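You operate a simulated robot arm through the tools that you are given. There is no shell and no other tool.

You run a simulated robot arm. Do the job below in one go: nothing can be reset, and whatever is moved stays where it is left.

## Task
Measure jar D2; from 21 Bx up add a pipette of water, else one from jar D5.
Fine: drop by the dip rod, rinsed in the blue cup; shut the flap, green key; water from that cup; tools back.

Only the result counts: the job must be done as asked and must still hold three seconds after the hand-in. Knocking over, shifting, dropping, spilling or breaking anything else fails it.

## Robot
A 7-joint arm with a two-finger parallel gripper, fixed in place. Base frame: the origin is at the foot of the arm, x ahead of it, y to its left, z up; the work surface is at about z = 900. Lengths are in mm, angles in degrees, forces in N, time in s.
Its first joint turns from -166.0 to 166.0 degrees. Payload 4.4 kg.
The TCP is the grasp point between the finger pads, 23 mm short of the fingertips. In the tool frame z runs along the fingers and y along their closing line. The gripper opens to 94 mm. The fingers are 38 mm wide and 10 mm thick; the gripper's body (54 by 96 mm) begins 39 mm behind the TCP.
Orientation is that of the tool frame in the base frame, as a unit quaternion [w, x, y, z]. With the fingers straight down and closing along the base's y, the tool's x points along the base's -x, its y along +y and its z along -z.

## Interface
- The arm moves only by the tool nudge_tool. Its argument "steps" is a list of rows, each a list of 3 entries, a list of its own where there are three numbers: the opening in per cent of the stroke, from 0 (shut) to 100 (fully open), then the shift along the tool's x, y, z in units of 25 mm (1.0 is 25 mm), then the turn, a rotation vector about the tool's x, y, z in units of 6 degrees (1.0 is 6 degrees). In form: [[jaw, [x, y, z], [ax, ay, az]], ...]. A call has 1 to 20 rows; each row shifts and turns the commanded pose from where the row before left it, along the tool's axes as they then stand. A call with a number of a shift or a turn outside -1 to 1 is refused whole. Rows are played at 5 a second. More than 50 mm and 8.6 degrees between two rows, or a gripper value outside its range, and nothing of the call is played. Where a pose cannot be reached the arm comes as near as it can. A force on the tool above 50 N (or 10 N above the force at the start of the call, whichever is more), or a blocked arm, ends the call early, and 0.2 s more pass. Each finger travels about 72 mm/s and halts on what it meets, pressing with about 26 N; the grip force reading is that of the motor and also rises with nothing between the fingers. The clock runs only during rows and for 0.2 s after the last one: add rows that do not move to give the fingers time. It gives the time, the measured TCP pose, the force on the tool (base axes), the opening and the grip force at its end, in the units of the frame above (readings bear some noise), with the torque about the TCP (base axes, N m) and any sound that the robot's microphone picked up.
- Cameras (640 x 400 px; columns grow to the right, rows downward): "scene" is fixed at [218.9, 499.9, 1752.8]; the picture's right is [-0.32, -0.95, 0.00], its down [-0.72, 0.24, -0.65] and it looks along [0.62, -0.21, -0.76] (base axes); focal length 340 px, centre (320, 200). "wrist" rides on the gripper at [86, 16, -74] in the tool frame; the picture's right is [-0.18, 0.98, 0.00], its down [-0.58, -0.11, -0.81] and it looks along [-0.79, -0.15, 0.59] (tool axes); focal length 243 px, centre (320, 200). There is no depth. A picture from a camera that has moved, and an enlarged one, comes with that camera's place and axes in the base frame and with its lens.
- get_image(camera): a new picture of that camera. No time passes.
- zoom(camera, box): a new picture of the part [left, top, right, bottom] of that camera's present view, enlarged. No time passes.
- hand_in(): hands the job in; it is judged then, once.

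Places have to be worked out from the pictures, the camera data and where the tool is seen. Open the gripper and draw the arm clear of the work before you hand the job in, unless the task says otherwise.

The tools are called after "Emit:" by a JSON object that holds its "api" and its "payload". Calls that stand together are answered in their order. nudge_tool: Moves the arm, as the interface text tells. Its arguments: {"type":"object","properties":{"steps":{"type":"array"}},"required":["steps"]} The other tools are called the same way: get_image (camera) takes a picture; zoom (camera, box) takes an enlarged picture of a part of a camera's view; hand_in () hands the job in.

At the start:

```text
time_s: 0.0
ee_pos: [656.2, 478.0, 1360.1]
ee_rot: [0.0, 0.0, 1.0, -0.001]
contact_force: [-0.2, 0.3, -0.6]
moment: [0.01, 0.0, -0.01]
gripper_width: 94.1
grip_force: 0.1
```

scene: 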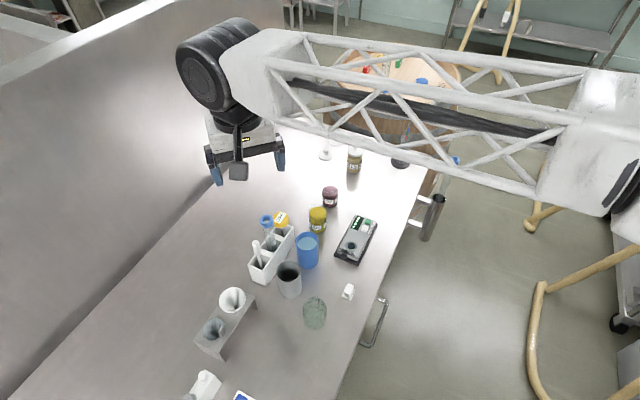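
wrist: 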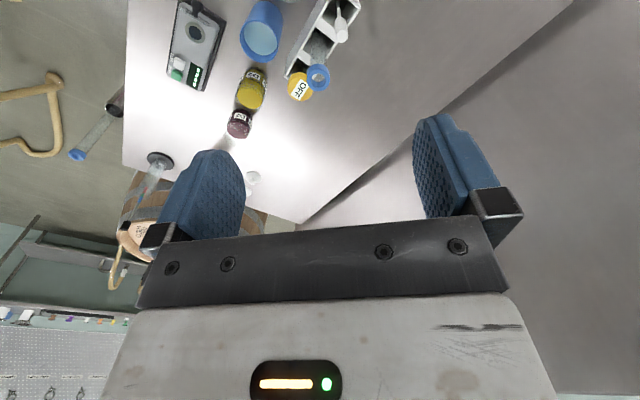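

I'll start by looking closely at the objects on the bench in the scene and wrist views.

Emit:
{"api": "zoom", "payload": {"camera": "scene", "box": [230, 140, 430, 265]}}

Emit:
{"api": "zoom", "payload": {"camera": "scene", "box": [170, 275, 370, 400]}}

Emit:
{"api": "zoom", "payload": {"camera": "scene", "box": [240, 200, 400, 300]}}

Emit:
{"api": "zoom", "payload": {"camera": "wrist", "box": [140, 0, 380, 150]}}

Emit:
{"api": "zoom", "payload": {"camera": "scene", "box": [300, 40, 480, 170]}}

```text
3.20 times, centred on (330, 202) of scene
camera zoom: at [218.9, 499.9, 1752.8], right [-0.32, -0.95, 0.0], down [-0.72, 0.24, -0.65], along [0.62, -0.21, -0.76], focal length 1089 px, centre (288, 192)
```

zoom: 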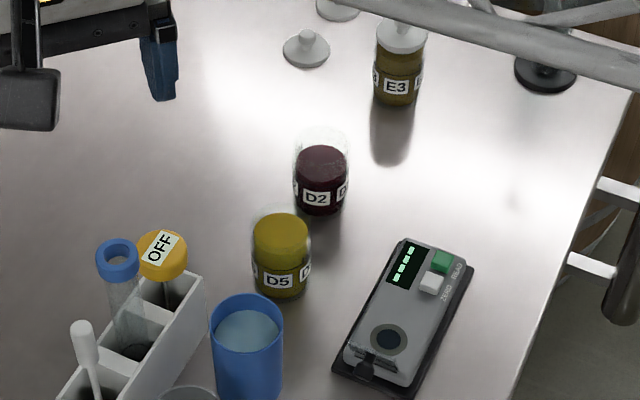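

```text
3.20 times, centred on (270, 338) of scene
camera zoom: at [218.9, 499.9, 1752.8], right [-0.32, -0.95, 0.0], down [-0.72, 0.24, -0.65], along [0.62, -0.21, -0.76], focal length 1089 px, centre (480, -240)
```

zoom: 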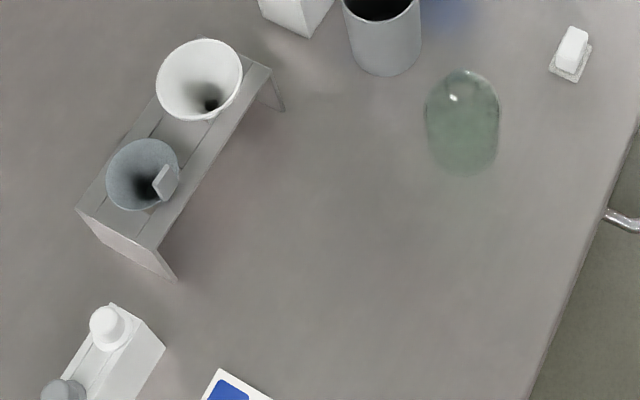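

```text
4.00 times, centred on (320, 250) of scene
camera zoom: at [218.9, 499.9, 1752.8], right [-0.32, -0.95, 0.0], down [-0.72, 0.24, -0.65], along [0.62, -0.21, -0.76], focal length 1361 px, centre (320, 0)
```

zoom: 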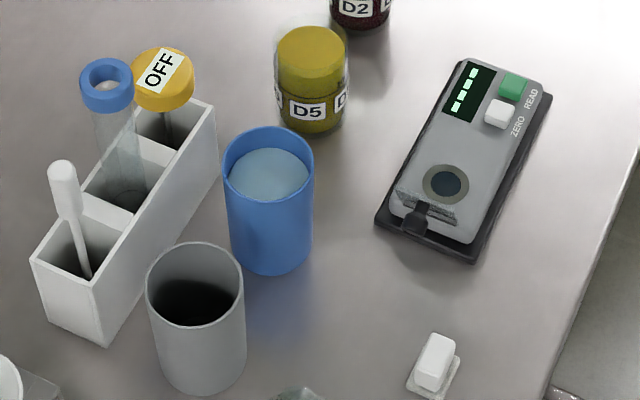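

```text
2.67 times, centred on (260, 75) of wrist
camera zoom: at [568.9, 494.5, 1434.4], right [0.18, 0.98, 0.0], down [0.58, -0.11, 0.81], along [0.79, -0.15, -0.59], focal length 647 px, centre (480, 533)
```

zoom: 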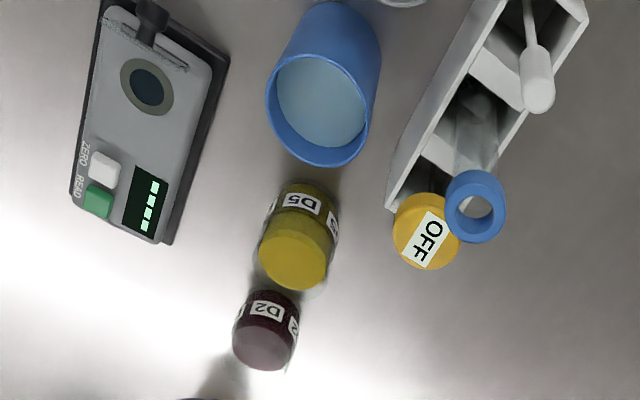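

```text
3.08 times, centred on (390, 105) of scene
camera zoom: at [218.9, 499.9, 1752.8], right [-0.32, -0.95, 0.0], down [-0.72, 0.24, -0.65], along [0.62, -0.21, -0.76], focal length 1047 px, centre (105, 492)
```

zoom: 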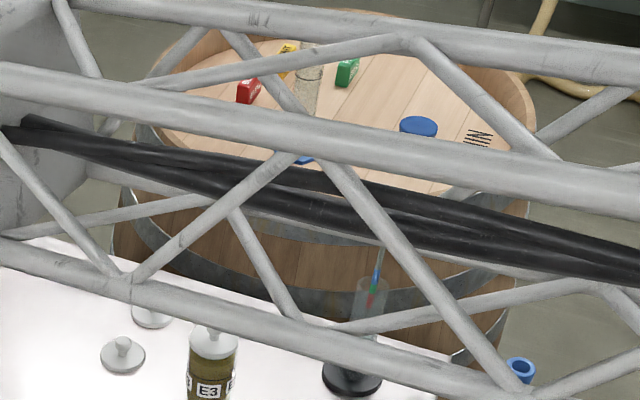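

The table holds three jars (D2, D5, E3), a meter with an open flap, a three-slot rack, a blue water cup and a grey cup. I'll bring the wrist camera closer for detail, keeping well above everything.

Emit:
{"api": "nudge_tool", "payload": {"steps": [[100, [0.6, -0.73, 0.7], [0, 0, 0]], [100, [0.6, -0.73, 0.7], [0, 0, 0]], [100, [0.6, -0.73, 0.7], [0, 0, 0]], [100, [0.6, -0.73, 0.7], [0, 0, 0]], [100, [0.6, -0.73, 0.7], [0, 0, 0]], [100, [0.6, -0.73, 0.7], [0, 0, 0]], [100, [0.6, -0.73, 0.7], [0, 0, 0]]]}}

Emit:
{"api": "get_image", "payload": {"camera": "wrist"}}

Emit:
{"api": "get_image", "payload": {"camera": "scene"}}

```text
time_s: 1.6
ee_pos: [552.1, 352.1, 1236.1]
ee_rot: [0.0, 0.0, 1.0, 0.0]
contact_force: [0.0, -0.4, 0.0]
moment: [-0.02, 0.0, -0.02]
gripper_width: 93.9
grip_force: 0.1
```

```text
taken
camera wrist: at [464.9, 367.5, 1311.9], right [0.18, 0.98, 0.0], down [0.58, -0.11, 0.81], along [0.79, -0.15, -0.59], focal length 243 px, centre (320, 200)
```

wrist: 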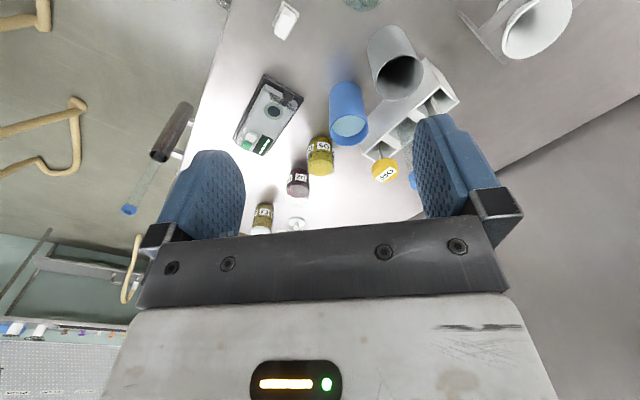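

```text
taken
```

scene: 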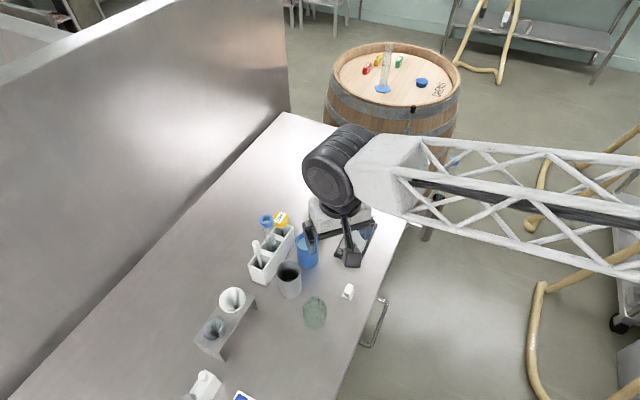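

The wrist view now covers the meter, cups, rack and jars; I'll enlarge the relevant parts.

Emit:
{"api": "zoom", "payload": {"camera": "wrist", "box": [220, 0, 460, 150]}}

Emit:
{"api": "zoom", "payload": {"camera": "wrist", "box": [230, 120, 390, 240]}}

Emit:
{"api": "zoom", "payload": {"camera": "scene", "box": [240, 205, 300, 285]}}

Emit:
{"api": "zoom", "payload": {"camera": "scene", "box": [320, 40, 480, 120]}}

```text
2.67 times, centred on (340, 75) of wrist
camera zoom: at [464.9, 367.5, 1311.9], right [0.18, 0.98, 0.0], down [0.58, -0.11, 0.81], along [0.79, -0.15, -0.59], focal length 647 px, centre (267, 533)
```

zoom: 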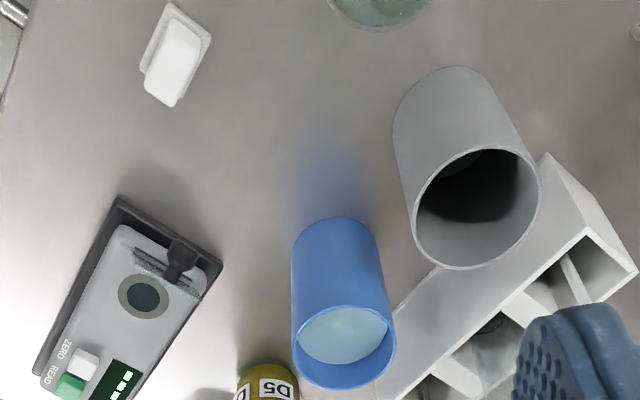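

```text
3.33 times, centred on (310, 180) of wrist
camera zoom: at [464.9, 367.5, 1311.9], right [0.18, 0.98, 0.0], down [0.58, -0.11, 0.81], along [0.79, -0.15, -0.59], focal length 809 px, centre (353, 267)
```

zoom: 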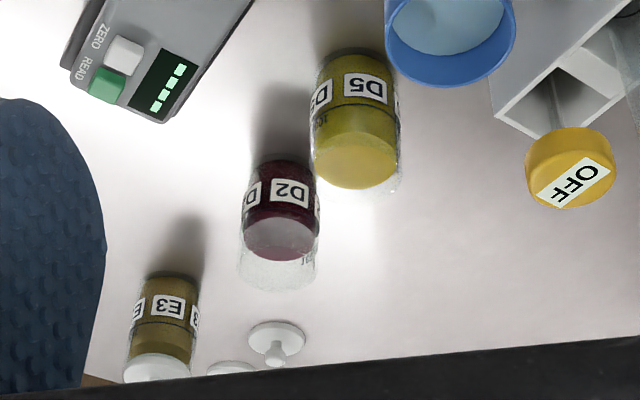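

```text
5.00 times, centred on (270, 245) of scene
camera zoom: at [218.9, 499.9, 1752.8], right [-0.32, -0.95, 0.0], down [-0.72, 0.24, -0.65], along [0.62, -0.21, -0.76], focal length 1701 px, centre (570, -25)
```

zoom: 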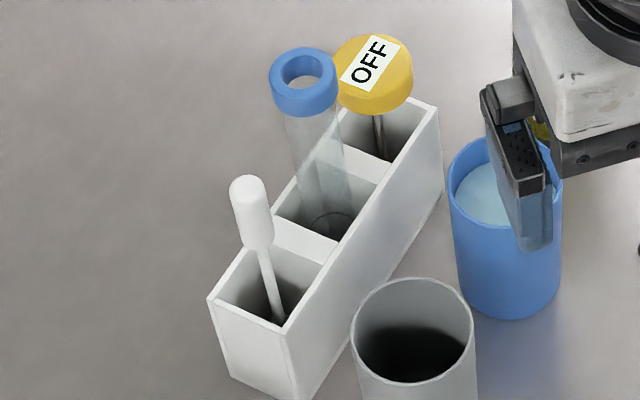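

```text
4.00 times, centred on (400, 80) of scene
camera zoom: at [218.9, 499.9, 1752.8], right [-0.32, -0.95, 0.0], down [-0.72, 0.24, -0.65], along [0.62, -0.21, -0.76], focal length 1361 px, centre (0, 680)
```

zoom: 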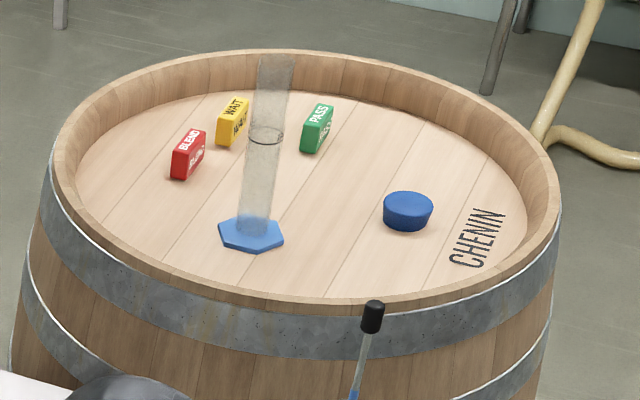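

The rack has a white-handled thin rod (dip rod), a clear tube with a blue open ring (thief-style pipette) and a yellow-knobbed item tagged OFF. There is also something in a black stand at the back, so I'll look at that before deciding.

Emit:
{"api": "nudge_tool", "payload": {"steps": [[100, [-0.395, -0.939, -0.04], [0, 0, 0]], [100, [-0.395, -0.939, -0.04], [0, 0, 0]], [100, [-0.395, -0.939, -0.04], [0, 0, 0]], [100, [-0.395, -0.939, -0.04], [0, 0, 0]], [100, [-0.395, -0.939, -0.04], [0, 0, 0]], [100, [-0.395, -0.939, -0.04], [0, 0, 0]], [100, [-0.395, -0.939, -0.04], [0, 0, 0]], [100, [-0.395, -0.939, -0.04], [0, 0, 0]], [100, [-0.395, -0.939, -0.04], [0, 0, 0]], [100, [-0.395, -0.939, -0.04], [0, 0, 0]], [100, [-0.395, -0.939, -0.04], [0, 0, 0]], [100, [-0.395, -0.939, -0.04], [0, 0, 0]], [100, [-0.395, -0.939, -0.04], [0, 0, 0]], [100, [-0.395, -0.939, -0.04], [0, 0, 0]], [100, [-0.395, -0.939, -0.04], [0, 0, 0]]]}}

Emit:
{"api": "get_image", "payload": {"camera": "wrist"}}

Emit:
{"api": "get_image", "payload": {"camera": "scene"}}

Emit:
{"api": "zoom", "payload": {"camera": "scene", "box": [230, 130, 430, 280]}}

Emit:
{"api": "zoom", "payload": {"camera": "wrist", "box": [240, 50, 420, 210]}}

```text
time_s: 4.8
ee_pos: [700.3, -2.0, 1251.6]
ee_rot: [0.0, 0.0, 1.0, -0.001]
contact_force: [-0.2, 0.0, 0.0]
moment: [0.01, 0.02, -0.02]
gripper_width: 94.0
grip_force: 0.2
```

```text
taken
camera wrist: at [612.7, 14.2, 1327.2], right [0.18, 0.98, 0.0], down [0.58, -0.11, 0.81], along [0.79, -0.15, -0.59], focal length 243 px, centre (320, 200)
```

wrist: 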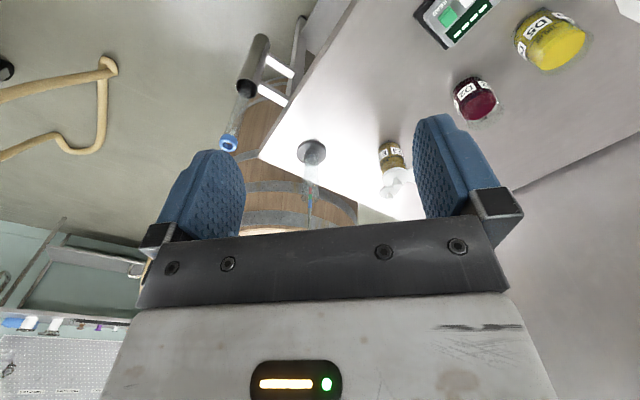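

```text
taken
```

scene: 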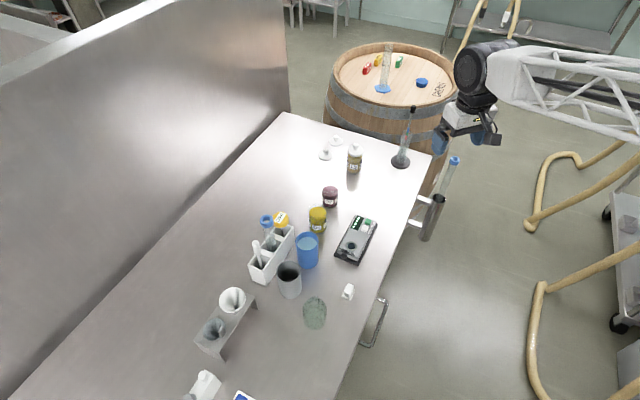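

```text
2.67 times, centred on (330, 205) of scene
camera zoom: at [218.9, 499.9, 1752.8], right [-0.32, -0.95, 0.0], down [-0.72, 0.24, -0.65], along [0.62, -0.21, -0.76], focal length 907 px, centre (293, 187)
```

zoom: 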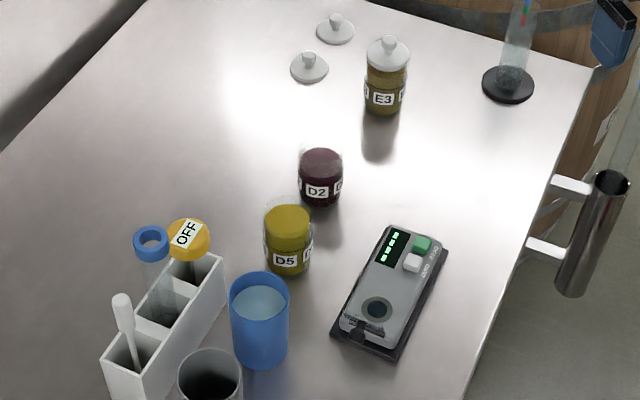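

```text
2.50 times, centred on (330, 130) of wrist
camera zoom: at [612.7, 14.2, 1327.2], right [0.18, 0.98, 0.0], down [0.58, -0.11, 0.81], along [0.79, -0.15, -0.59], focal length 606 px, centre (295, 375)
```

zoom: 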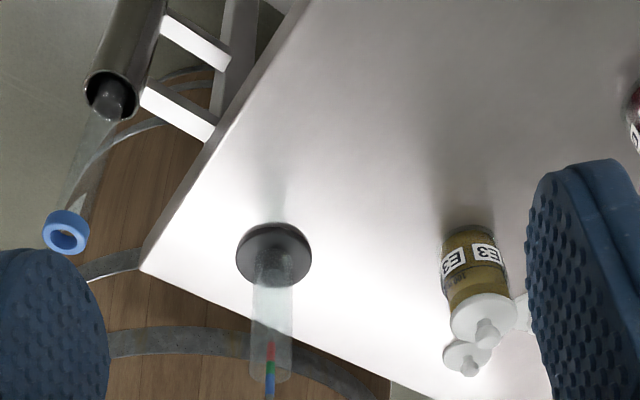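

There's another blue-ringed clear tube in a metal holster on the bench edge. I'll enlarge that and the rack for comparison.

Emit:
{"api": "zoom", "payload": {"camera": "scene", "box": [385, 90, 485, 250]}}

Emit:
{"api": "zoom", "payload": {"camera": "scene", "box": [240, 205, 330, 305]}}

Emit:
{"api": "zoom", "payload": {"camera": "scene", "box": [330, 205, 390, 275]}}

Emit:
{"api": "zoom", "payload": {"camera": "scene", "box": [300, 130, 380, 240]}}

Emit:
{"api": "zoom", "payload": {"camera": "wrist", "box": [400, 0, 640, 150]}}

```text
2.50 times, centred on (435, 170) of scene
camera zoom: at [218.9, 499.9, 1752.8], right [-0.32, -0.95, 0.0], down [-0.72, 0.24, -0.65], along [0.62, -0.21, -0.76], focal length 851 px, centre (32, 275)
```

zoom: 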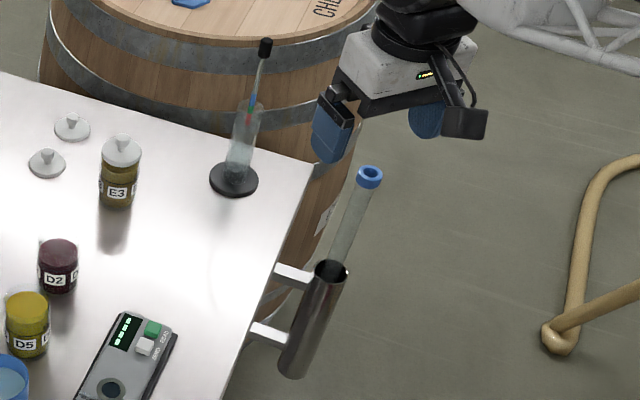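

```text
4.00 times, centred on (285, 255) of scene
camera zoom: at [218.9, 499.9, 1752.8], right [-0.32, -0.95, 0.0], down [-0.72, 0.24, -0.65], along [0.62, -0.21, -0.76], focal length 1361 px, centre (460, -20)
```

zoom: 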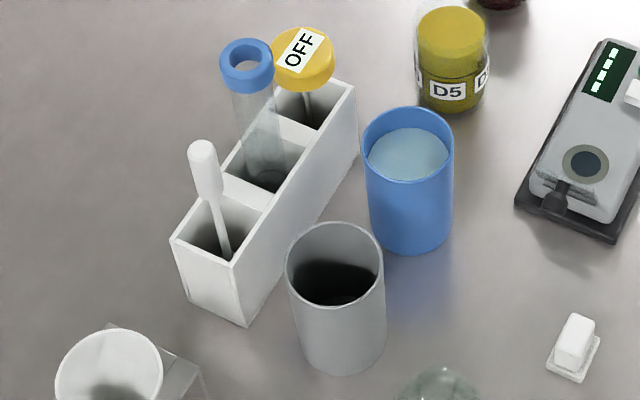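

```text
5.71 times, centred on (360, 240) of scene
camera zoom: at [218.9, 499.9, 1752.8], right [-0.32, -0.95, 0.0], down [-0.72, 0.24, -0.65], along [0.62, -0.21, -0.76], focal length 1944 px, centre (91, -29)
```

zoom: 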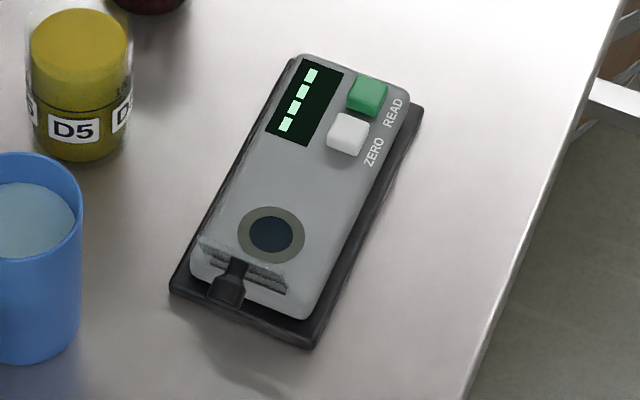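

```text
3.64 times, centred on (340, 185) of scene
camera zoom: at [218.9, 499.9, 1752.8], right [-0.32, -0.95, 0.0], down [-0.72, 0.24, -0.65], along [0.62, -0.21, -0.76], focal length 1237 px, centre (247, 254)
```

zoom: 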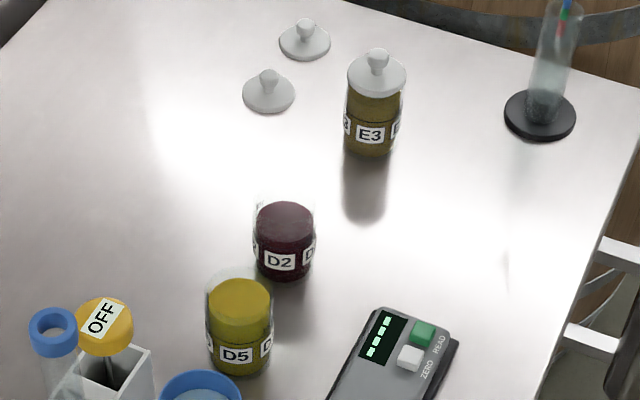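

```text
2.67 times, centred on (520, 75) of wrist
camera zoom: at [612.7, 14.2, 1327.2], right [0.18, 0.98, 0.0], down [0.58, -0.11, 0.81], along [0.79, -0.15, -0.59], focal length 647 px, centre (-213, 533)
```

zoom: 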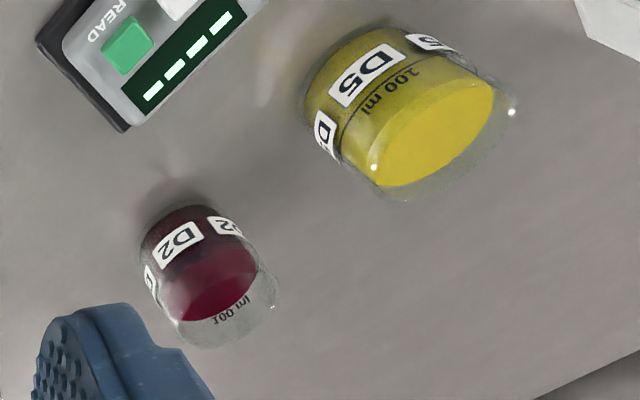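

The display reads "----" and the flap stands open. I'll move the camera over the rack for a close look at the tools.

Emit:
{"api": "nudge_tool", "payload": {"steps": [[100, [0.026, 0.94, 0.1], [0, 0, 0]], [100, [0.026, 0.94, 0.1], [0, 0, 0]], [100, [0.026, 0.94, 0.1], [0, 0, 0]], [100, [0.026, 0.94, 0.1], [0, 0, 0]], [100, [0.026, 0.94, 0.1], [0, 0, 0]], [100, [0.026, 0.94, 0.1], [0, 0, 0]], [100, [0.026, 0.94, 0.1], [0, 0, 0]], [100, [0.026, 0.94, 0.1], [0, 0, 0]], [100, [0.026, 0.94, 0.1], [0, 0, 0]], [100, [0.026, 0.94, 0.1], [0, 0, 0]], [100, [0.026, 0.94, 0.3], [0, 0, 0]], [100, [0.026, 0.94, 0.3], [0, 0, 0]], [100, [0.026, 0.94, 0.3], [0, 0, 0]], [100, [0.026, 0.94, 0.3], [0, 0, 0]], [100, [0.026, 0.94, 0.3], [0, 0, 0]], [100, [0.026, 0.94, 0.3], [0, 0, 0]], [100, [0.026, 0.94, 0.3], [0, 0, 0]], [100, [0.026, 0.94, 0.3], [0, 0, 0]], [100, [0.026, 0.94, 0.3], [0, 0, 0]], [100, [0.026, 0.94, 0.3], [0, 0, 0]]]}}

Emit:
{"api": "get_image", "payload": {"camera": "wrist"}}

Emit:
{"api": "zoom", "payload": {"camera": "wrist", "box": [240, 0, 430, 200]}}

Emit:
{"api": "zoom", "payload": {"camera": "scene", "box": [385, 90, 485, 250]}}

```text
time_s: 9.0
ee_pos: [686.0, 469.3, 1153.2]
ee_rot: [0.0, -0.001, 1.0, 0.0]
contact_force: [-0.3, 0.2, -1.0]
moment: [-0.01, 0.02, -0.01]
gripper_width: 94.3
grip_force: 0.1
```

```text
taken
camera wrist: at [599.0, 485.8, 1226.9], right [0.18, 0.98, 0.0], down [0.58, -0.11, 0.81], along [0.79, -0.15, -0.59], focal length 243 px, centre (320, 200)
```

wrist: 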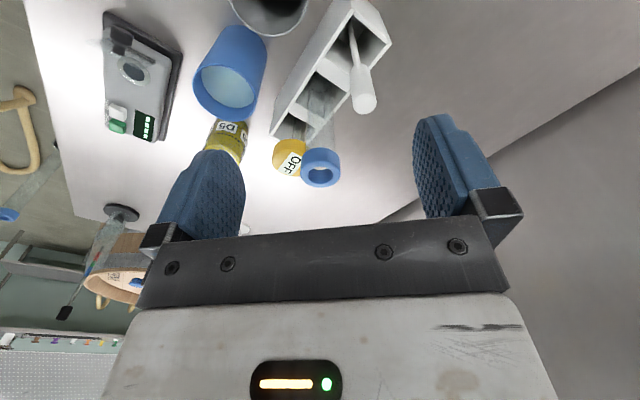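

```text
2.00 times, centred on (335, 100) of wrist
camera zoom: at [599.0, 485.8, 1226.9], right [0.18, 0.98, 0.0], down [0.58, -0.11, 0.81], along [0.79, -0.15, -0.59], focal length 485 px, centre (290, 400)
```

zoom: 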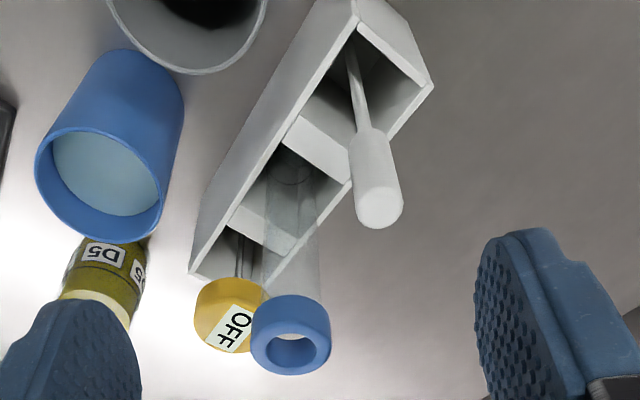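

```text
2.50 times, centred on (435, 170) of scene
camera zoom: at [218.9, 499.9, 1752.8], right [-0.32, -0.95, 0.0], down [-0.72, 0.24, -0.65], along [0.62, -0.21, -0.76], focal length 851 px, centre (32, 275)
```

zoom: 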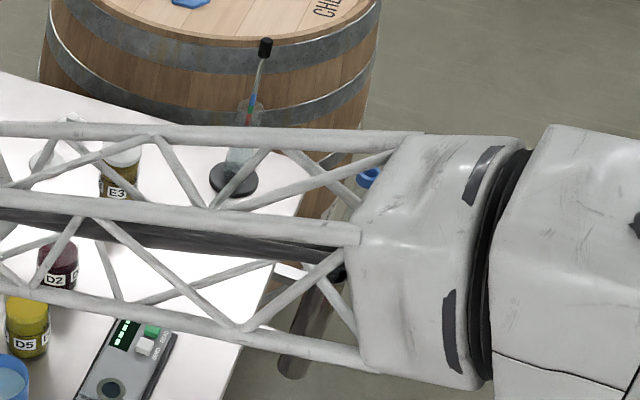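

I want a lower, side-on view of the rack to tell the tools apart. I'll back the tool off and tilt it 30° so the camera looks nearly level.

Emit:
{"api": "nudge_tool", "payload": {"steps": [[100, [0.8, 0.1, 0.19], [0, 0, 0]], [100, [0.8, 0.1, 0.19], [0, 0, 0]], [100, [0.8, 0.1, 0.19], [0, 0, 0]], [100, [0.8, 0.1, 0.19], [0, 0, 0]], [100, [0.8, 0.1, 0.19], [0, 0, 0]], [100, [0.8, 0.1, 0.19], [0, 0, 0]], [100, [0, 0, 0], [0, -1, 0]], [100, [0, 0, 0], [0, -1, 0]], [100, [0, 0, 0], [0, -1, 0]], [100, [0, 0, 0], [0, -1, 0]], [100, [0, 0, 0], [0, -1, 0]]]}}

Emit:
{"api": "get_image", "payload": {"camera": "wrist"}}

Emit:
{"api": "zoom", "payload": {"camera": "wrist", "box": [240, 30, 420, 200]}}

```text
time_s: 11.4
ee_pos: [565.6, 483.3, 1123.1]
ee_rot: [0.26, 0.001, 0.966, 0.0]
contact_force: [-0.3, 0.6, 0.4]
moment: [0.0, 0.0, 0.02]
gripper_width: 93.9
grip_force: 0.0
```

```text
taken
camera wrist: at [452.6, 499.4, 1144.9], right [0.16, 0.98, 0.09], down [0.1, -0.11, 0.99], along [0.98, -0.15, -0.11], focal length 243 px, centre (320, 200)
```

wrist: 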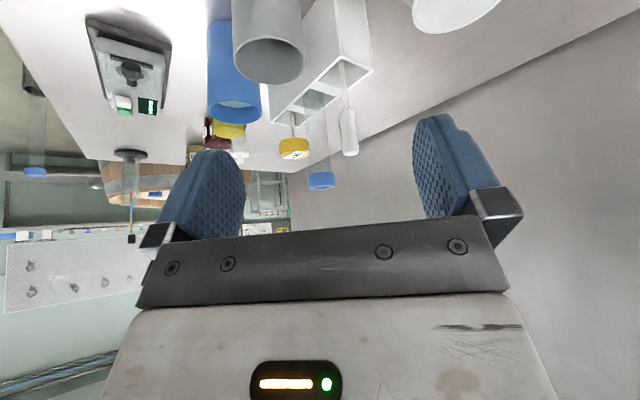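

```text
2.35 times, centred on (330, 115) of wrist
camera zoom: at [452.6, 499.4, 1144.9], right [0.16, 0.98, 0.09], down [0.1, -0.11, 0.99], along [0.98, -0.15, -0.11], focal length 571 px, centre (296, 400)
```

zoom: 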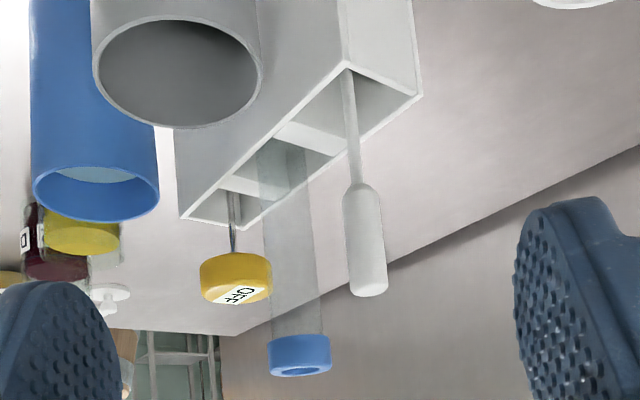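

The side view shows the white-handled rod, the clear blue-ringed tube and a yellow knob on a metal stem (OFF). I'll now look closely at the tube in the edge holster to decide which one is the pipette.

Emit:
{"api": "nudge_tool", "payload": {"steps": [[100, [0, 0, -1], [0, 1, 0]], [100, [0, 0, -1], [0, 1, 0]], [100, [0, 0, -1], [0, 1, 0]], [100, [0, 0, -1], [0, 1, 0]], [100, [0, 0, 0], [0, 1, 0]], [100, [0, -1, 0], [0, 0, 0]], [100, [0, -1, 0], [0, 0, 0]], [100, [0, -1, 0], [0, 0, 0]], [100, [0, -1, 0], [0, 0, 0]], [100, [0, -1, 0], [0, 0, 0]], [100, [0, -1, 0], [0, 0, 0]], [100, [0, -1, 0], [0, 0, 0]], [100, [0, -1, 0], [0, 0, 0]], [100, [0, -1, 0], [0, 0, 0]], [100, [0, -1, 0], [0, 0, 0]], [100, [0, -1, 0], [0, 0, 0]], [100, [0, -1, 0], [0, 0, 0]], [100, [0, -1, 0], [0, 0, 0]], [100, [0, -1, 0], [0, 0, 0]]]}}

Emit:
{"api": "nudge_tool", "payload": {"steps": [[100, [-0.5, -1, 0], [0, 0, 0]], [100, [-0.5, -1, 0], [0, 0, 0]], [100, [-0.5, -1, 0], [0, 0, 0]], [100, [-0.5, -1, 0], [0, 0, 0]], [100, [-0.5, -1, 0], [0, 0, 0]], [100, [-0.5, -1, 0], [0, 0, 0]], [100, [-0.5, -1, 0], [0, 0, 0]], [100, [-0.5, -1, 0], [0, 0, 0]], [100, [-0.5, -1, 0], [0, 0, 0]], [100, [-0.5, -1, 0], [0, 0, 0]], [100, [-0.5, -1, 0], [0, 0, 0]], [100, [-0.5, -1, 0.5], [0, 0, 0]], [100, [0, 0, 0.6], [0, 0, 0]], [100, [0, 0, 0.5], [0, 0, 0]]]}}

Emit:
{"api": "get_image", "payload": {"camera": "wrist"}}

Emit:
{"api": "zoom", "payload": {"camera": "wrist", "box": [220, 0, 440, 220]}}

Emit:
{"api": "get_image", "payload": {"camera": "scene"}}

```text
time_s: 15.4
ee_pos: [530.9, 133.1, 1215.8]
ee_rot: [0.0, 0.0, 1.0, 0.0]
contact_force: [0.8, 0.6, -0.4]
moment: [0.03, -0.02, 0.02]
gripper_width: 94.0
grip_force: 0.0
```

```text
time_s: 18.4
ee_pos: [680.8, -167.4, 1176.3]
ee_rot: [0.0, 0.0, 1.0, 0.0]
contact_force: [-0.1, -0.4, -0.5]
moment: [0.02, 0.01, 0.0]
gripper_width: 93.9
grip_force: 0.0
```

```text
taken
camera wrist: at [592.9, -151.3, 1251.3], right [0.18, 0.98, 0.0], down [0.58, -0.11, 0.81], along [0.79, -0.15, -0.59], focal length 243 px, centre (320, 200)
```

wrist: 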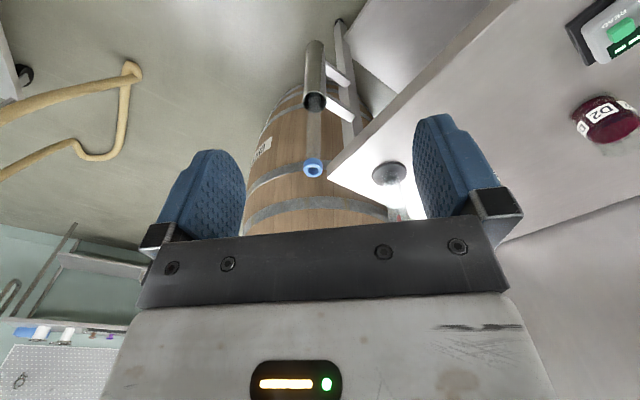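

```text
1.82 times, centred on (330, 110) of wrist
camera zoom: at [592.9, -151.3, 1251.3], right [0.18, 0.98, 0.0], down [0.58, -0.11, 0.81], along [0.79, -0.15, -0.59], focal length 441 px, centre (302, 364)
```

zoom: 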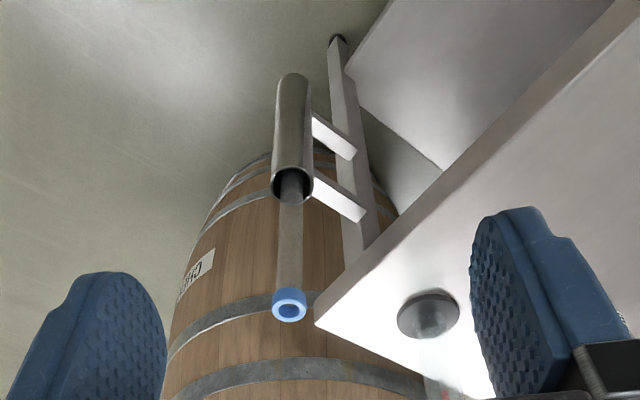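

```text
taken
```

scene: 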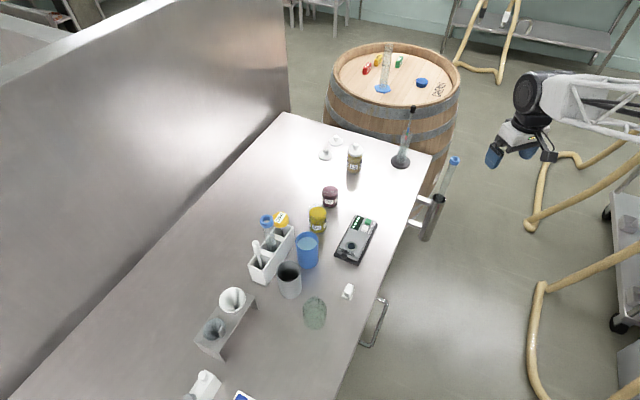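

I'll enlarge the holstered tube more.

Emit:
{"api": "zoom", "payload": {"camera": "wrist", "box": [280, 30, 380, 190]}}

Emit:
{"api": "zoom", "payload": {"camera": "scene", "box": [395, 140, 485, 250]}}

Emit:
{"api": "zoom", "payload": {"camera": "scene", "box": [245, 205, 305, 290]}}

Emit:
{"api": "zoom", "payload": {"camera": "scene", "box": [180, 280, 340, 400]}}

```text
2.50 times, centred on (330, 110) of wrist
camera zoom: at [592.9, -151.3, 1251.3], right [0.18, 0.98, 0.0], down [0.58, -0.11, 0.81], along [0.79, -0.15, -0.59], focal length 606 px, centre (295, 425)
```

zoom: 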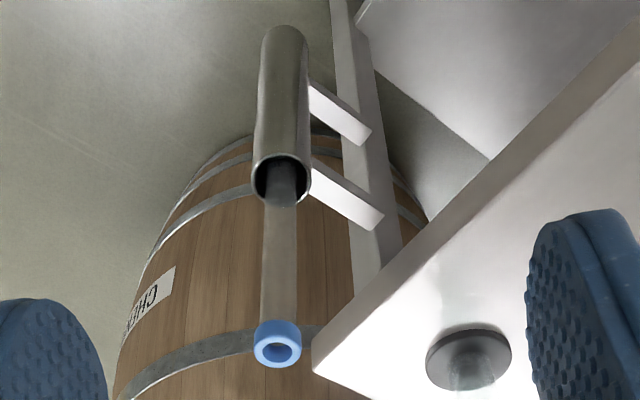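

```text
3.64 times, centred on (440, 195) of scene
camera zoom: at [218.9, 499.9, 1752.8], right [-0.32, -0.95, 0.0], down [-0.72, 0.24, -0.65], along [0.62, -0.21, -0.76], focal length 1237 px, centre (-116, 218)
```

zoom: 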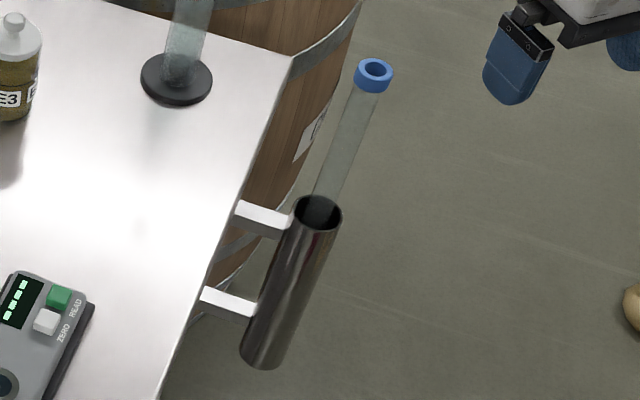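

```text
4.71 times, centred on (275, 248) of scene
camera zoom: at [218.9, 499.9, 1752.8], right [-0.32, -0.95, 0.0], down [-0.72, 0.24, -0.65], along [0.62, -0.21, -0.76], focal length 1601 px, centre (532, -24)
```

zoom: 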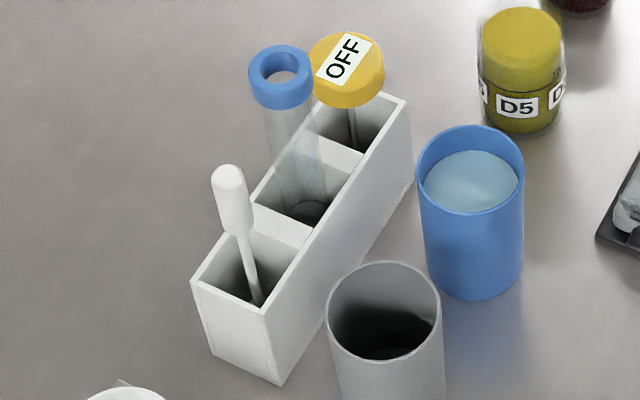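

```text
3.33 times, centred on (260, 340) of scene
camera zoom: at [218.9, 499.9, 1752.8], right [-0.32, -0.95, 0.0], down [-0.72, 0.24, -0.65], along [0.62, -0.21, -0.76], focal length 1134 px, centre (520, -267)
```

zoom: 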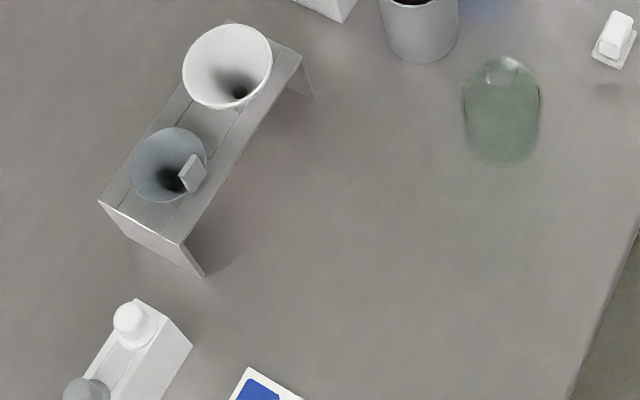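

The holstered tube is about 400 mm long (mouth near z 750, ring near z 949) – a barrel thief – so the short blue-ringed tube in the rack is the pipette, and the yellow one looks like a switched-off thermometer. I'll go back over the rack to locate everything precisely.

Emit:
{"api": "nudge_tool", "payload": {"steps": [[100, [0, 1, -0.5], [0, 0, 0]], [100, [0, 1, -0.5], [0, 0, 0]], [100, [0, 1, 0], [0, 0, 0]], [100, [0, 1, 0], [0, 0, 0]], [100, [0, 1, 0], [0, 0, 0]], [100, [0, 1, 0], [0, 0, 0]], [100, [0, 1, 0], [0, 0, 0]], [100, [0, 1, 0], [0, 0, 0]], [100, [0, 1, 0], [0, 0, 0]], [100, [0, 1, 0], [0, 0, 0]], [100, [0, 1, 0], [0, 0, 0]], [100, [0, 1, 0], [0, 0, 0]], [100, [0, 1, 0], [0, 0, 0]], [100, [0, 1, 0], [0, 0, 0]], [100, [0, 1, 0], [0, 0, 0]], [100, [0, 1, 0], [0, 0, 0]], [100, [0, 1, 0], [0, 0, 0]], [100, [0, 1, 0], [0, 0, 0]], [100, [0, 1, 0], [0, 0, 0]], [100, [0, 1, 0], [0, 0, 0]]]}}

Emit:
{"api": "nudge_tool", "payload": {"steps": [[100, [0, 1, 0], [0, 0, 0]], [100, [0, 1, 0], [0, 0, 0]], [100, [0, 1, 0], [0, 0, 0]], [100, [0, 1, 0], [0, 0, 0]], [100, [0, 0.5, 0], [0, 0, 0]]]}}

Emit:
{"api": "get_image", "payload": {"camera": "wrist"}}

Emit:
{"api": "zoom", "payload": {"camera": "wrist", "box": [250, 0, 410, 100]}}

Emit:
{"api": "zoom", "payload": {"camera": "wrist", "box": [250, 80, 410, 180]}}

Emit:
{"api": "zoom", "payload": {"camera": "wrist", "box": [90, 0, 250, 150]}}

```text
time_s: 22.6
ee_pos: [677.7, 334.1, 1200.7]
ee_rot: [0.0, -0.001, 1.0, 0.0]
contact_force: [-0.3, 0.8, -0.1]
moment: [0.01, -0.01, 0.03]
gripper_width: 94.0
grip_force: 0.0
```

```text
time_s: 23.8
ee_pos: [679.0, 443.8, 1201.1]
ee_rot: [0.001, 0.0, 1.0, 0.0]
contact_force: [-0.3, 0.0, 0.0]
moment: [-0.01, 0.0, -0.02]
gripper_width: 93.9
grip_force: 0.0
```

```text
taken
camera wrist: at [591.7, 461.9, 1276.0], right [0.18, 0.98, 0.0], down [0.58, -0.11, 0.81], along [0.79, -0.15, -0.59], focal length 243 px, centre (320, 200)
```

wrist: 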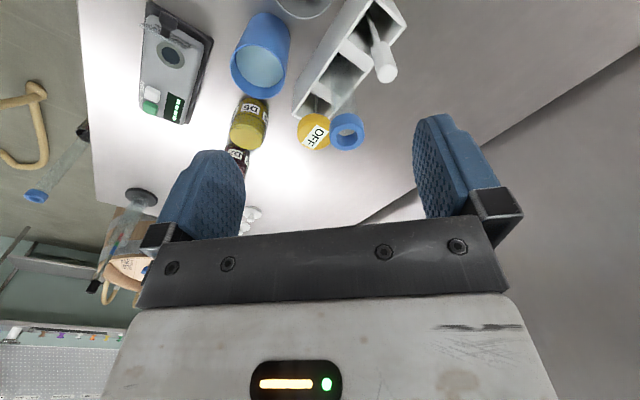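

```text
4.00 times, centred on (330, 50) of wrist
camera zoom: at [591.7, 461.9, 1276.0], right [0.18, 0.98, 0.0], down [0.58, -0.11, 0.81], along [0.79, -0.15, -0.59], focal length 970 px, centre (280, 800)
```

zoom: 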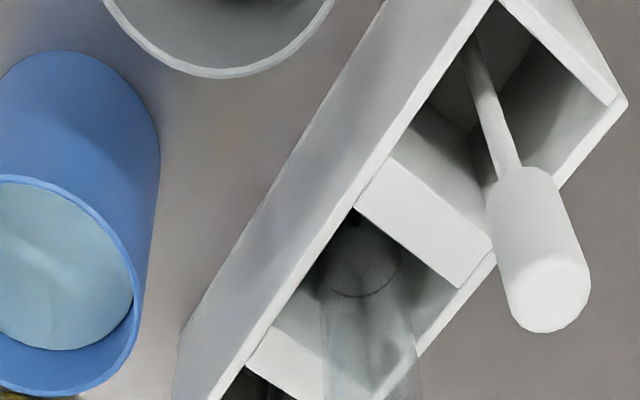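

```text
4.00 times, centred on (330, 130) of wrist
camera zoom: at [591.7, 461.9, 1276.0], right [0.18, 0.98, 0.0], down [0.58, -0.11, 0.81], along [0.79, -0.15, -0.59], focal length 970 px, centre (280, 480)
```

zoom: 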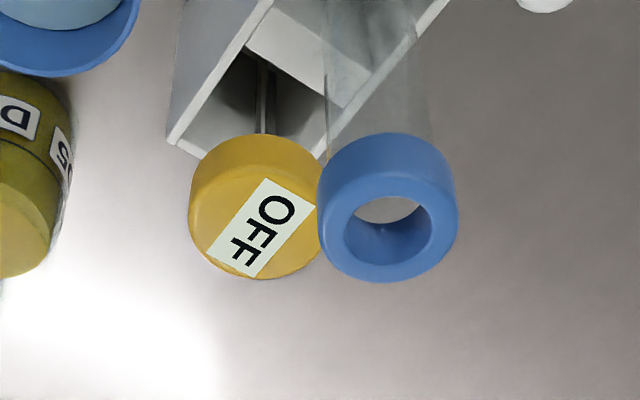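

```text
2.67 times, centred on (170, 75) of wrist
camera zoom: at [591.7, 461.9, 1276.0], right [0.18, 0.98, 0.0], down [0.58, -0.11, 0.81], along [0.79, -0.15, -0.59], focal length 647 px, centre (720, 533)
```

zoom: 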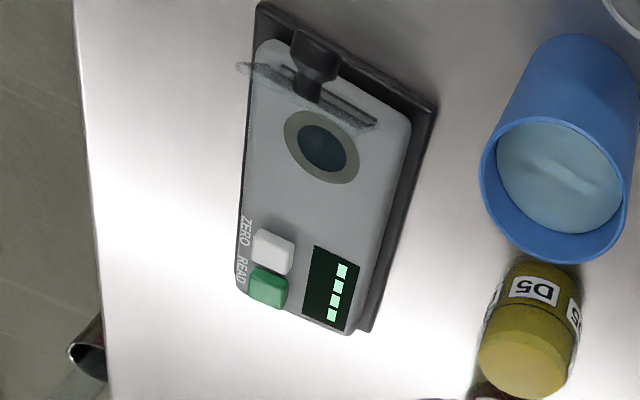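

Triangulating gives: rod handle vertical at about (705,500), z 1002–1061; pipette ring top about (761,460,1069); rack top z≈972 with its axis at −45°; blue cup rim (711,369,998); well (699,242,930); green key (758,164,937). Next I'll take a closer look at the meter and flap.

Emit:
{"api": "nudge_tool", "payload": {"steps": [[100, [0.223, -0.994, 0.463], [0, 0, 0]], [100, [0.223, -0.994, 0.463], [0, 0, 0]], [100, [0.223, -0.994, 0.463], [0, 0, 0]], [100, [0.223, -0.994, 0.463], [0, 0, 0]], [100, [0.223, -0.994, 0.463], [0, 0, 0]], [100, [0.223, -0.994, 0.463], [0, 0, 0]], [100, [0.223, -0.994, 0.463], [0, 0, 0]]]}}

Emit:
{"api": "get_image", "payload": {"camera": "wrist"}}

Emit:
{"api": "zoom", "payload": {"camera": "wrist", "box": [200, 0, 360, 100]}}

Emit:
{"api": "zoom", "payload": {"camera": "wrist", "box": [330, 50, 490, 200]}}

Emit:
{"api": "get_image", "payload": {"camera": "scene"}}

```text
time_s: 25.4
ee_pos: [638.9, 271.3, 1119.7]
ee_rot: [0.001, 0.0, 1.0, 0.0]
contact_force: [0.6, 0.3, -0.3]
moment: [0.01, -0.05, -0.01]
gripper_width: 94.0
grip_force: 0.1
```

```text
taken
camera wrist: at [552.6, 287.3, 1194.9], right [0.18, 0.98, 0.0], down [0.58, -0.11, 0.81], along [0.79, -0.15, -0.59], focal length 243 px, centre (320, 200)
```

wrist: 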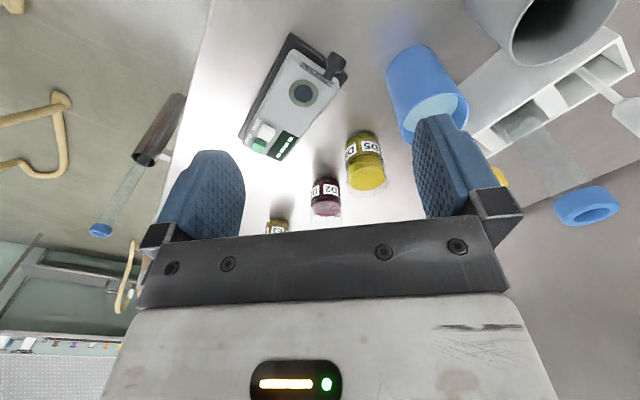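

```text
4.00 times, centred on (280, 50) of wrist
camera zoom: at [552.6, 287.3, 1194.9], right [0.18, 0.98, 0.0], down [0.58, -0.11, 0.81], along [0.79, -0.15, -0.59], focal length 970 px, centre (480, 800)
```

zoom: 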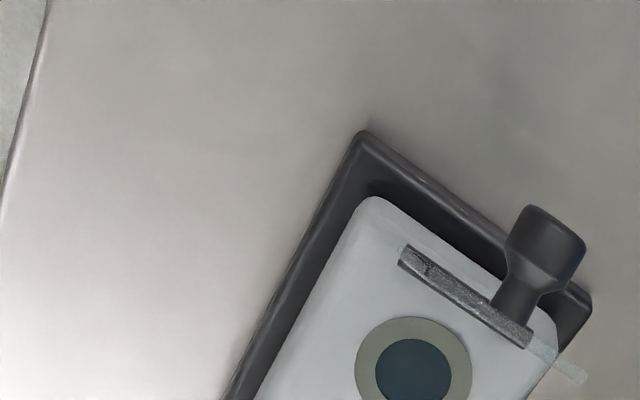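

```text
2.67 times, centred on (410, 125) of wrist
camera zoom: at [552.6, 287.3, 1194.9], right [0.18, 0.98, 0.0], down [0.58, -0.11, 0.81], along [0.79, -0.15, -0.59], focal length 647 px, centre (80, 400)
```

zoom: 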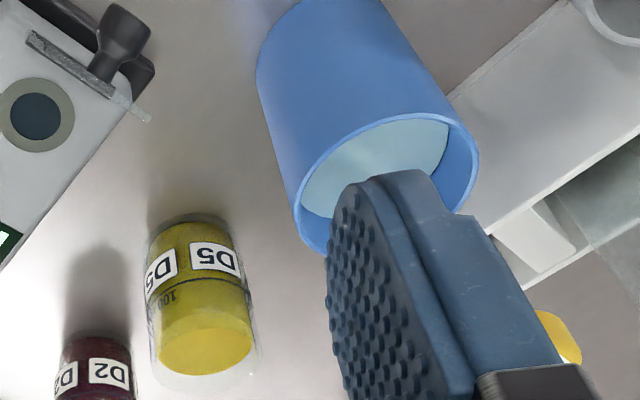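

```text
taken
```

scene: 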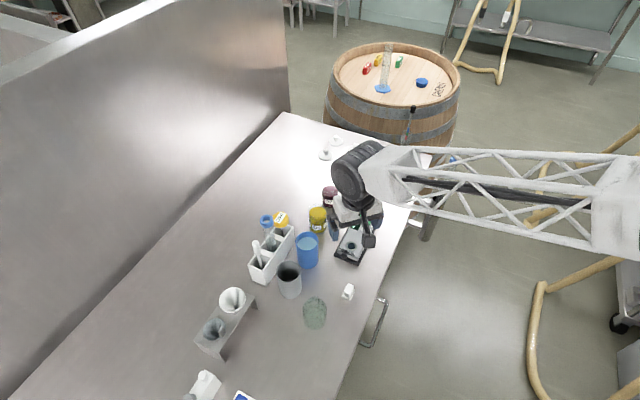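

The flap is seen almost edge-on here. I'll yaw and tilt the camera to view it face-on from behind the hinge side.

Emit:
{"api": "nudge_tool", "payload": {"steps": [[100, [0.58, 0.95, 0.15], [0, 0, 0]], [100, [0.58, 0.95, 0.15], [0, 0, 0]], [100, [0.58, 0.95, 0.15], [0, 0, 0]], [100, [0.58, 0.95, 0.15], [0, 0, 0]], [100, [0, 0, 0], [0, 0, 0.958]], [100, [0, 0, 0], [0, 0, 0.958]], [100, [0, 0, 0], [0, 0, 0.958]], [100, [0, 0, 0], [0, 0, 0.958]], [100, [0, 0, 0], [0, 0, 0.958]], [100, [0, 0, 0], [0, 0, 0.958]], [100, [0, 0, 0], [0, -0.833, 0]], [100, [0, 0, 0], [0, -0.833, 0]], [100, [0, 0, 0], [0, -0.833, 0]], [100, [0, 0, 0], [0, -0.833, 0]]]}}

Emit:
{"api": "get_image", "payload": {"camera": "wrist"}}

Emit:
{"api": "zoom", "payload": {"camera": "wrist", "box": [260, 50, 380, 150]}}

```text
time_s: 28.4
ee_pos: [581.7, 367.3, 1105.3]
ee_rot: [0.166, 0.292, 0.94, -0.052]
contact_force: [0.0, -0.4, -1.0]
moment: [0.02, 0.03, 0.02]
gripper_width: 94.0
grip_force: 0.2
```

```text
taken
camera wrist: at [502.9, 440.4, 1145.4], right [0.7, 0.71, 0.06], down [0.16, -0.24, 0.96], along [0.7, -0.66, -0.28], focal length 243 px, centre (320, 200)
```

wrist: 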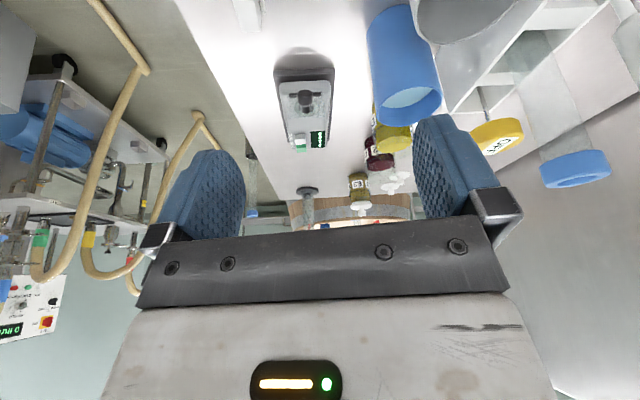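

```text
4.00 times, centred on (320, 100) of wrist
camera zoom: at [502.9, 440.4, 1145.4], right [0.7, 0.71, 0.06], down [0.16, -0.24, 0.96], along [0.7, -0.66, -0.28], focal length 970 px, centre (320, 600)
```

zoom: 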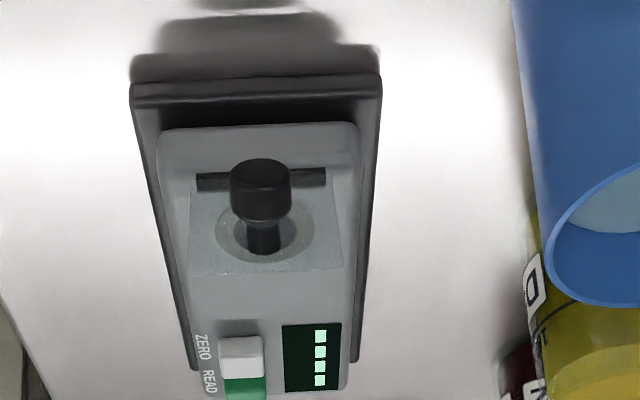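

The flap is a clear plate hinged behind the well, leaning back about 20–25°, with a knob sticking out backwards. Next I'll set the working yaw (−45°, aligned with the bench) and look at jars D2 and D5 from above.

Emit:
{"api": "nudge_tool", "payload": {"steps": [[100, [0, 0, 0], [0, 0.833, 0]], [100, [0, 0, 0], [0, 0.833, 0]], [100, [0, 0, 0], [0, 0.833, 0]], [100, [0, 0, 0], [0, 0.833, 0]], [100, [0, 0, -1], [0, 0, 0.875]], [100, [0, 0, -1], [0, 0, 0.875]], [100, [-0.948, 0.399, -0.18], [0, 0, 0]], [100, [-0.948, 0.399, -0.18], [0, 0, 0]], [100, [-0.948, 0.399, -0.18], [0, 0, 0]], [100, [-0.948, 0.399, -0.18], [0, 0, 0]], [100, [-0.948, 0.399, -0.18], [0, 0, 0]], [100, [-0.948, 0.399, -0.18], [0, 0, 0]], [100, [-0.948, 0.399, -0.18], [0, 0, 0]], [100, [-0.948, 0.399, -0.18], [0, 0, 0]], [100, [-0.948, 0.399, -0.18], [0, 0, 0]], [100, [-0.948, 0.399, -0.18], [0, 0, 0]]]}}

Emit:
{"api": "get_image", "payload": {"camera": "wrist"}}

Emit:
{"api": "zoom", "payload": {"camera": "wrist", "box": [270, 0, 430, 150]}}

Emit:
{"api": "zoom", "payload": {"camera": "wrist", "box": [120, 0, 280, 100]}}

```text
time_s: 31.8
ee_pos: [821.1, 270.2, 1201.0]
ee_rot: [0.001, 0.383, 0.924, 0.0]
contact_force: [-0.2, -0.5, 0.5]
moment: [0.0, 0.0, 0.01]
gripper_width: 94.0
grip_force: 0.1
```

```text
taken
camera wrist: at [770.4, 342.0, 1275.3], right [0.83, 0.56, 0.0], down [0.33, -0.49, 0.81], along [0.46, -0.67, -0.59], focal length 243 px, centre (320, 200)
```

wrist: 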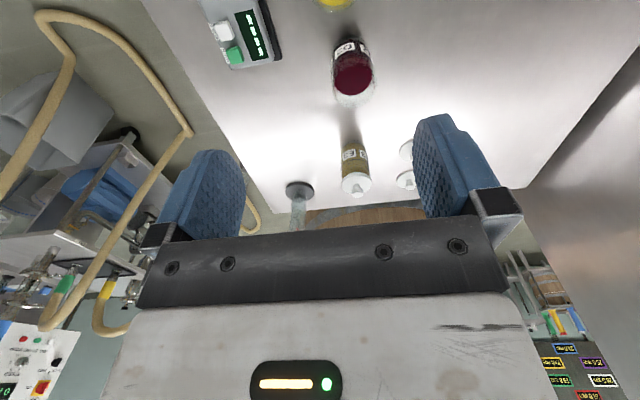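

```text
2.67 times, centred on (350, 75) of wrist
camera zoom: at [770.4, 342.0, 1275.3], right [0.83, 0.56, 0.0], down [0.33, -0.49, 0.81], along [0.46, -0.67, -0.59], focal length 647 px, centre (240, 533)
```

zoom: 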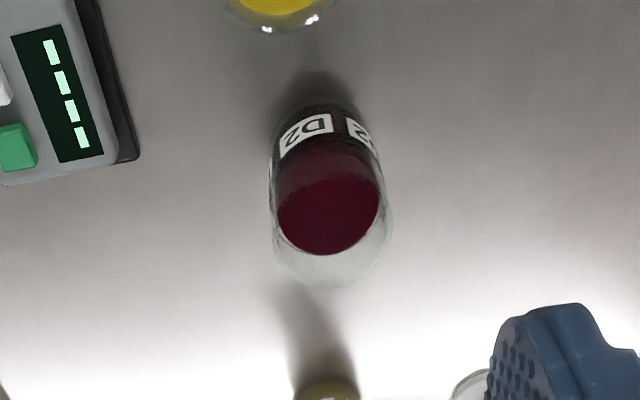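

```text
4.00 times, centred on (200, 50) of wrist
camera zoom: at [770.4, 342.0, 1275.3], right [0.83, 0.56, 0.0], down [0.33, -0.49, 0.81], along [0.46, -0.67, -0.59], focal length 970 px, centre (800, 800)
```

zoom: 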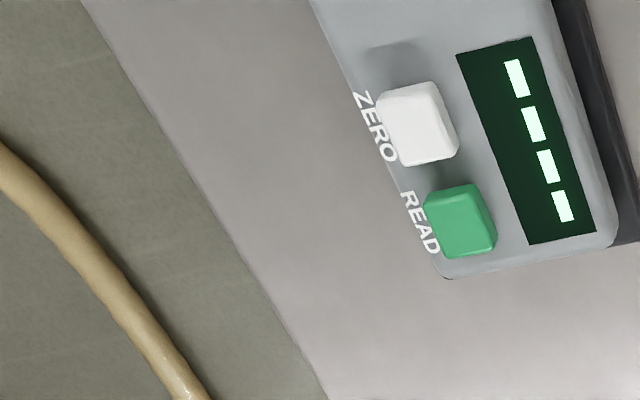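

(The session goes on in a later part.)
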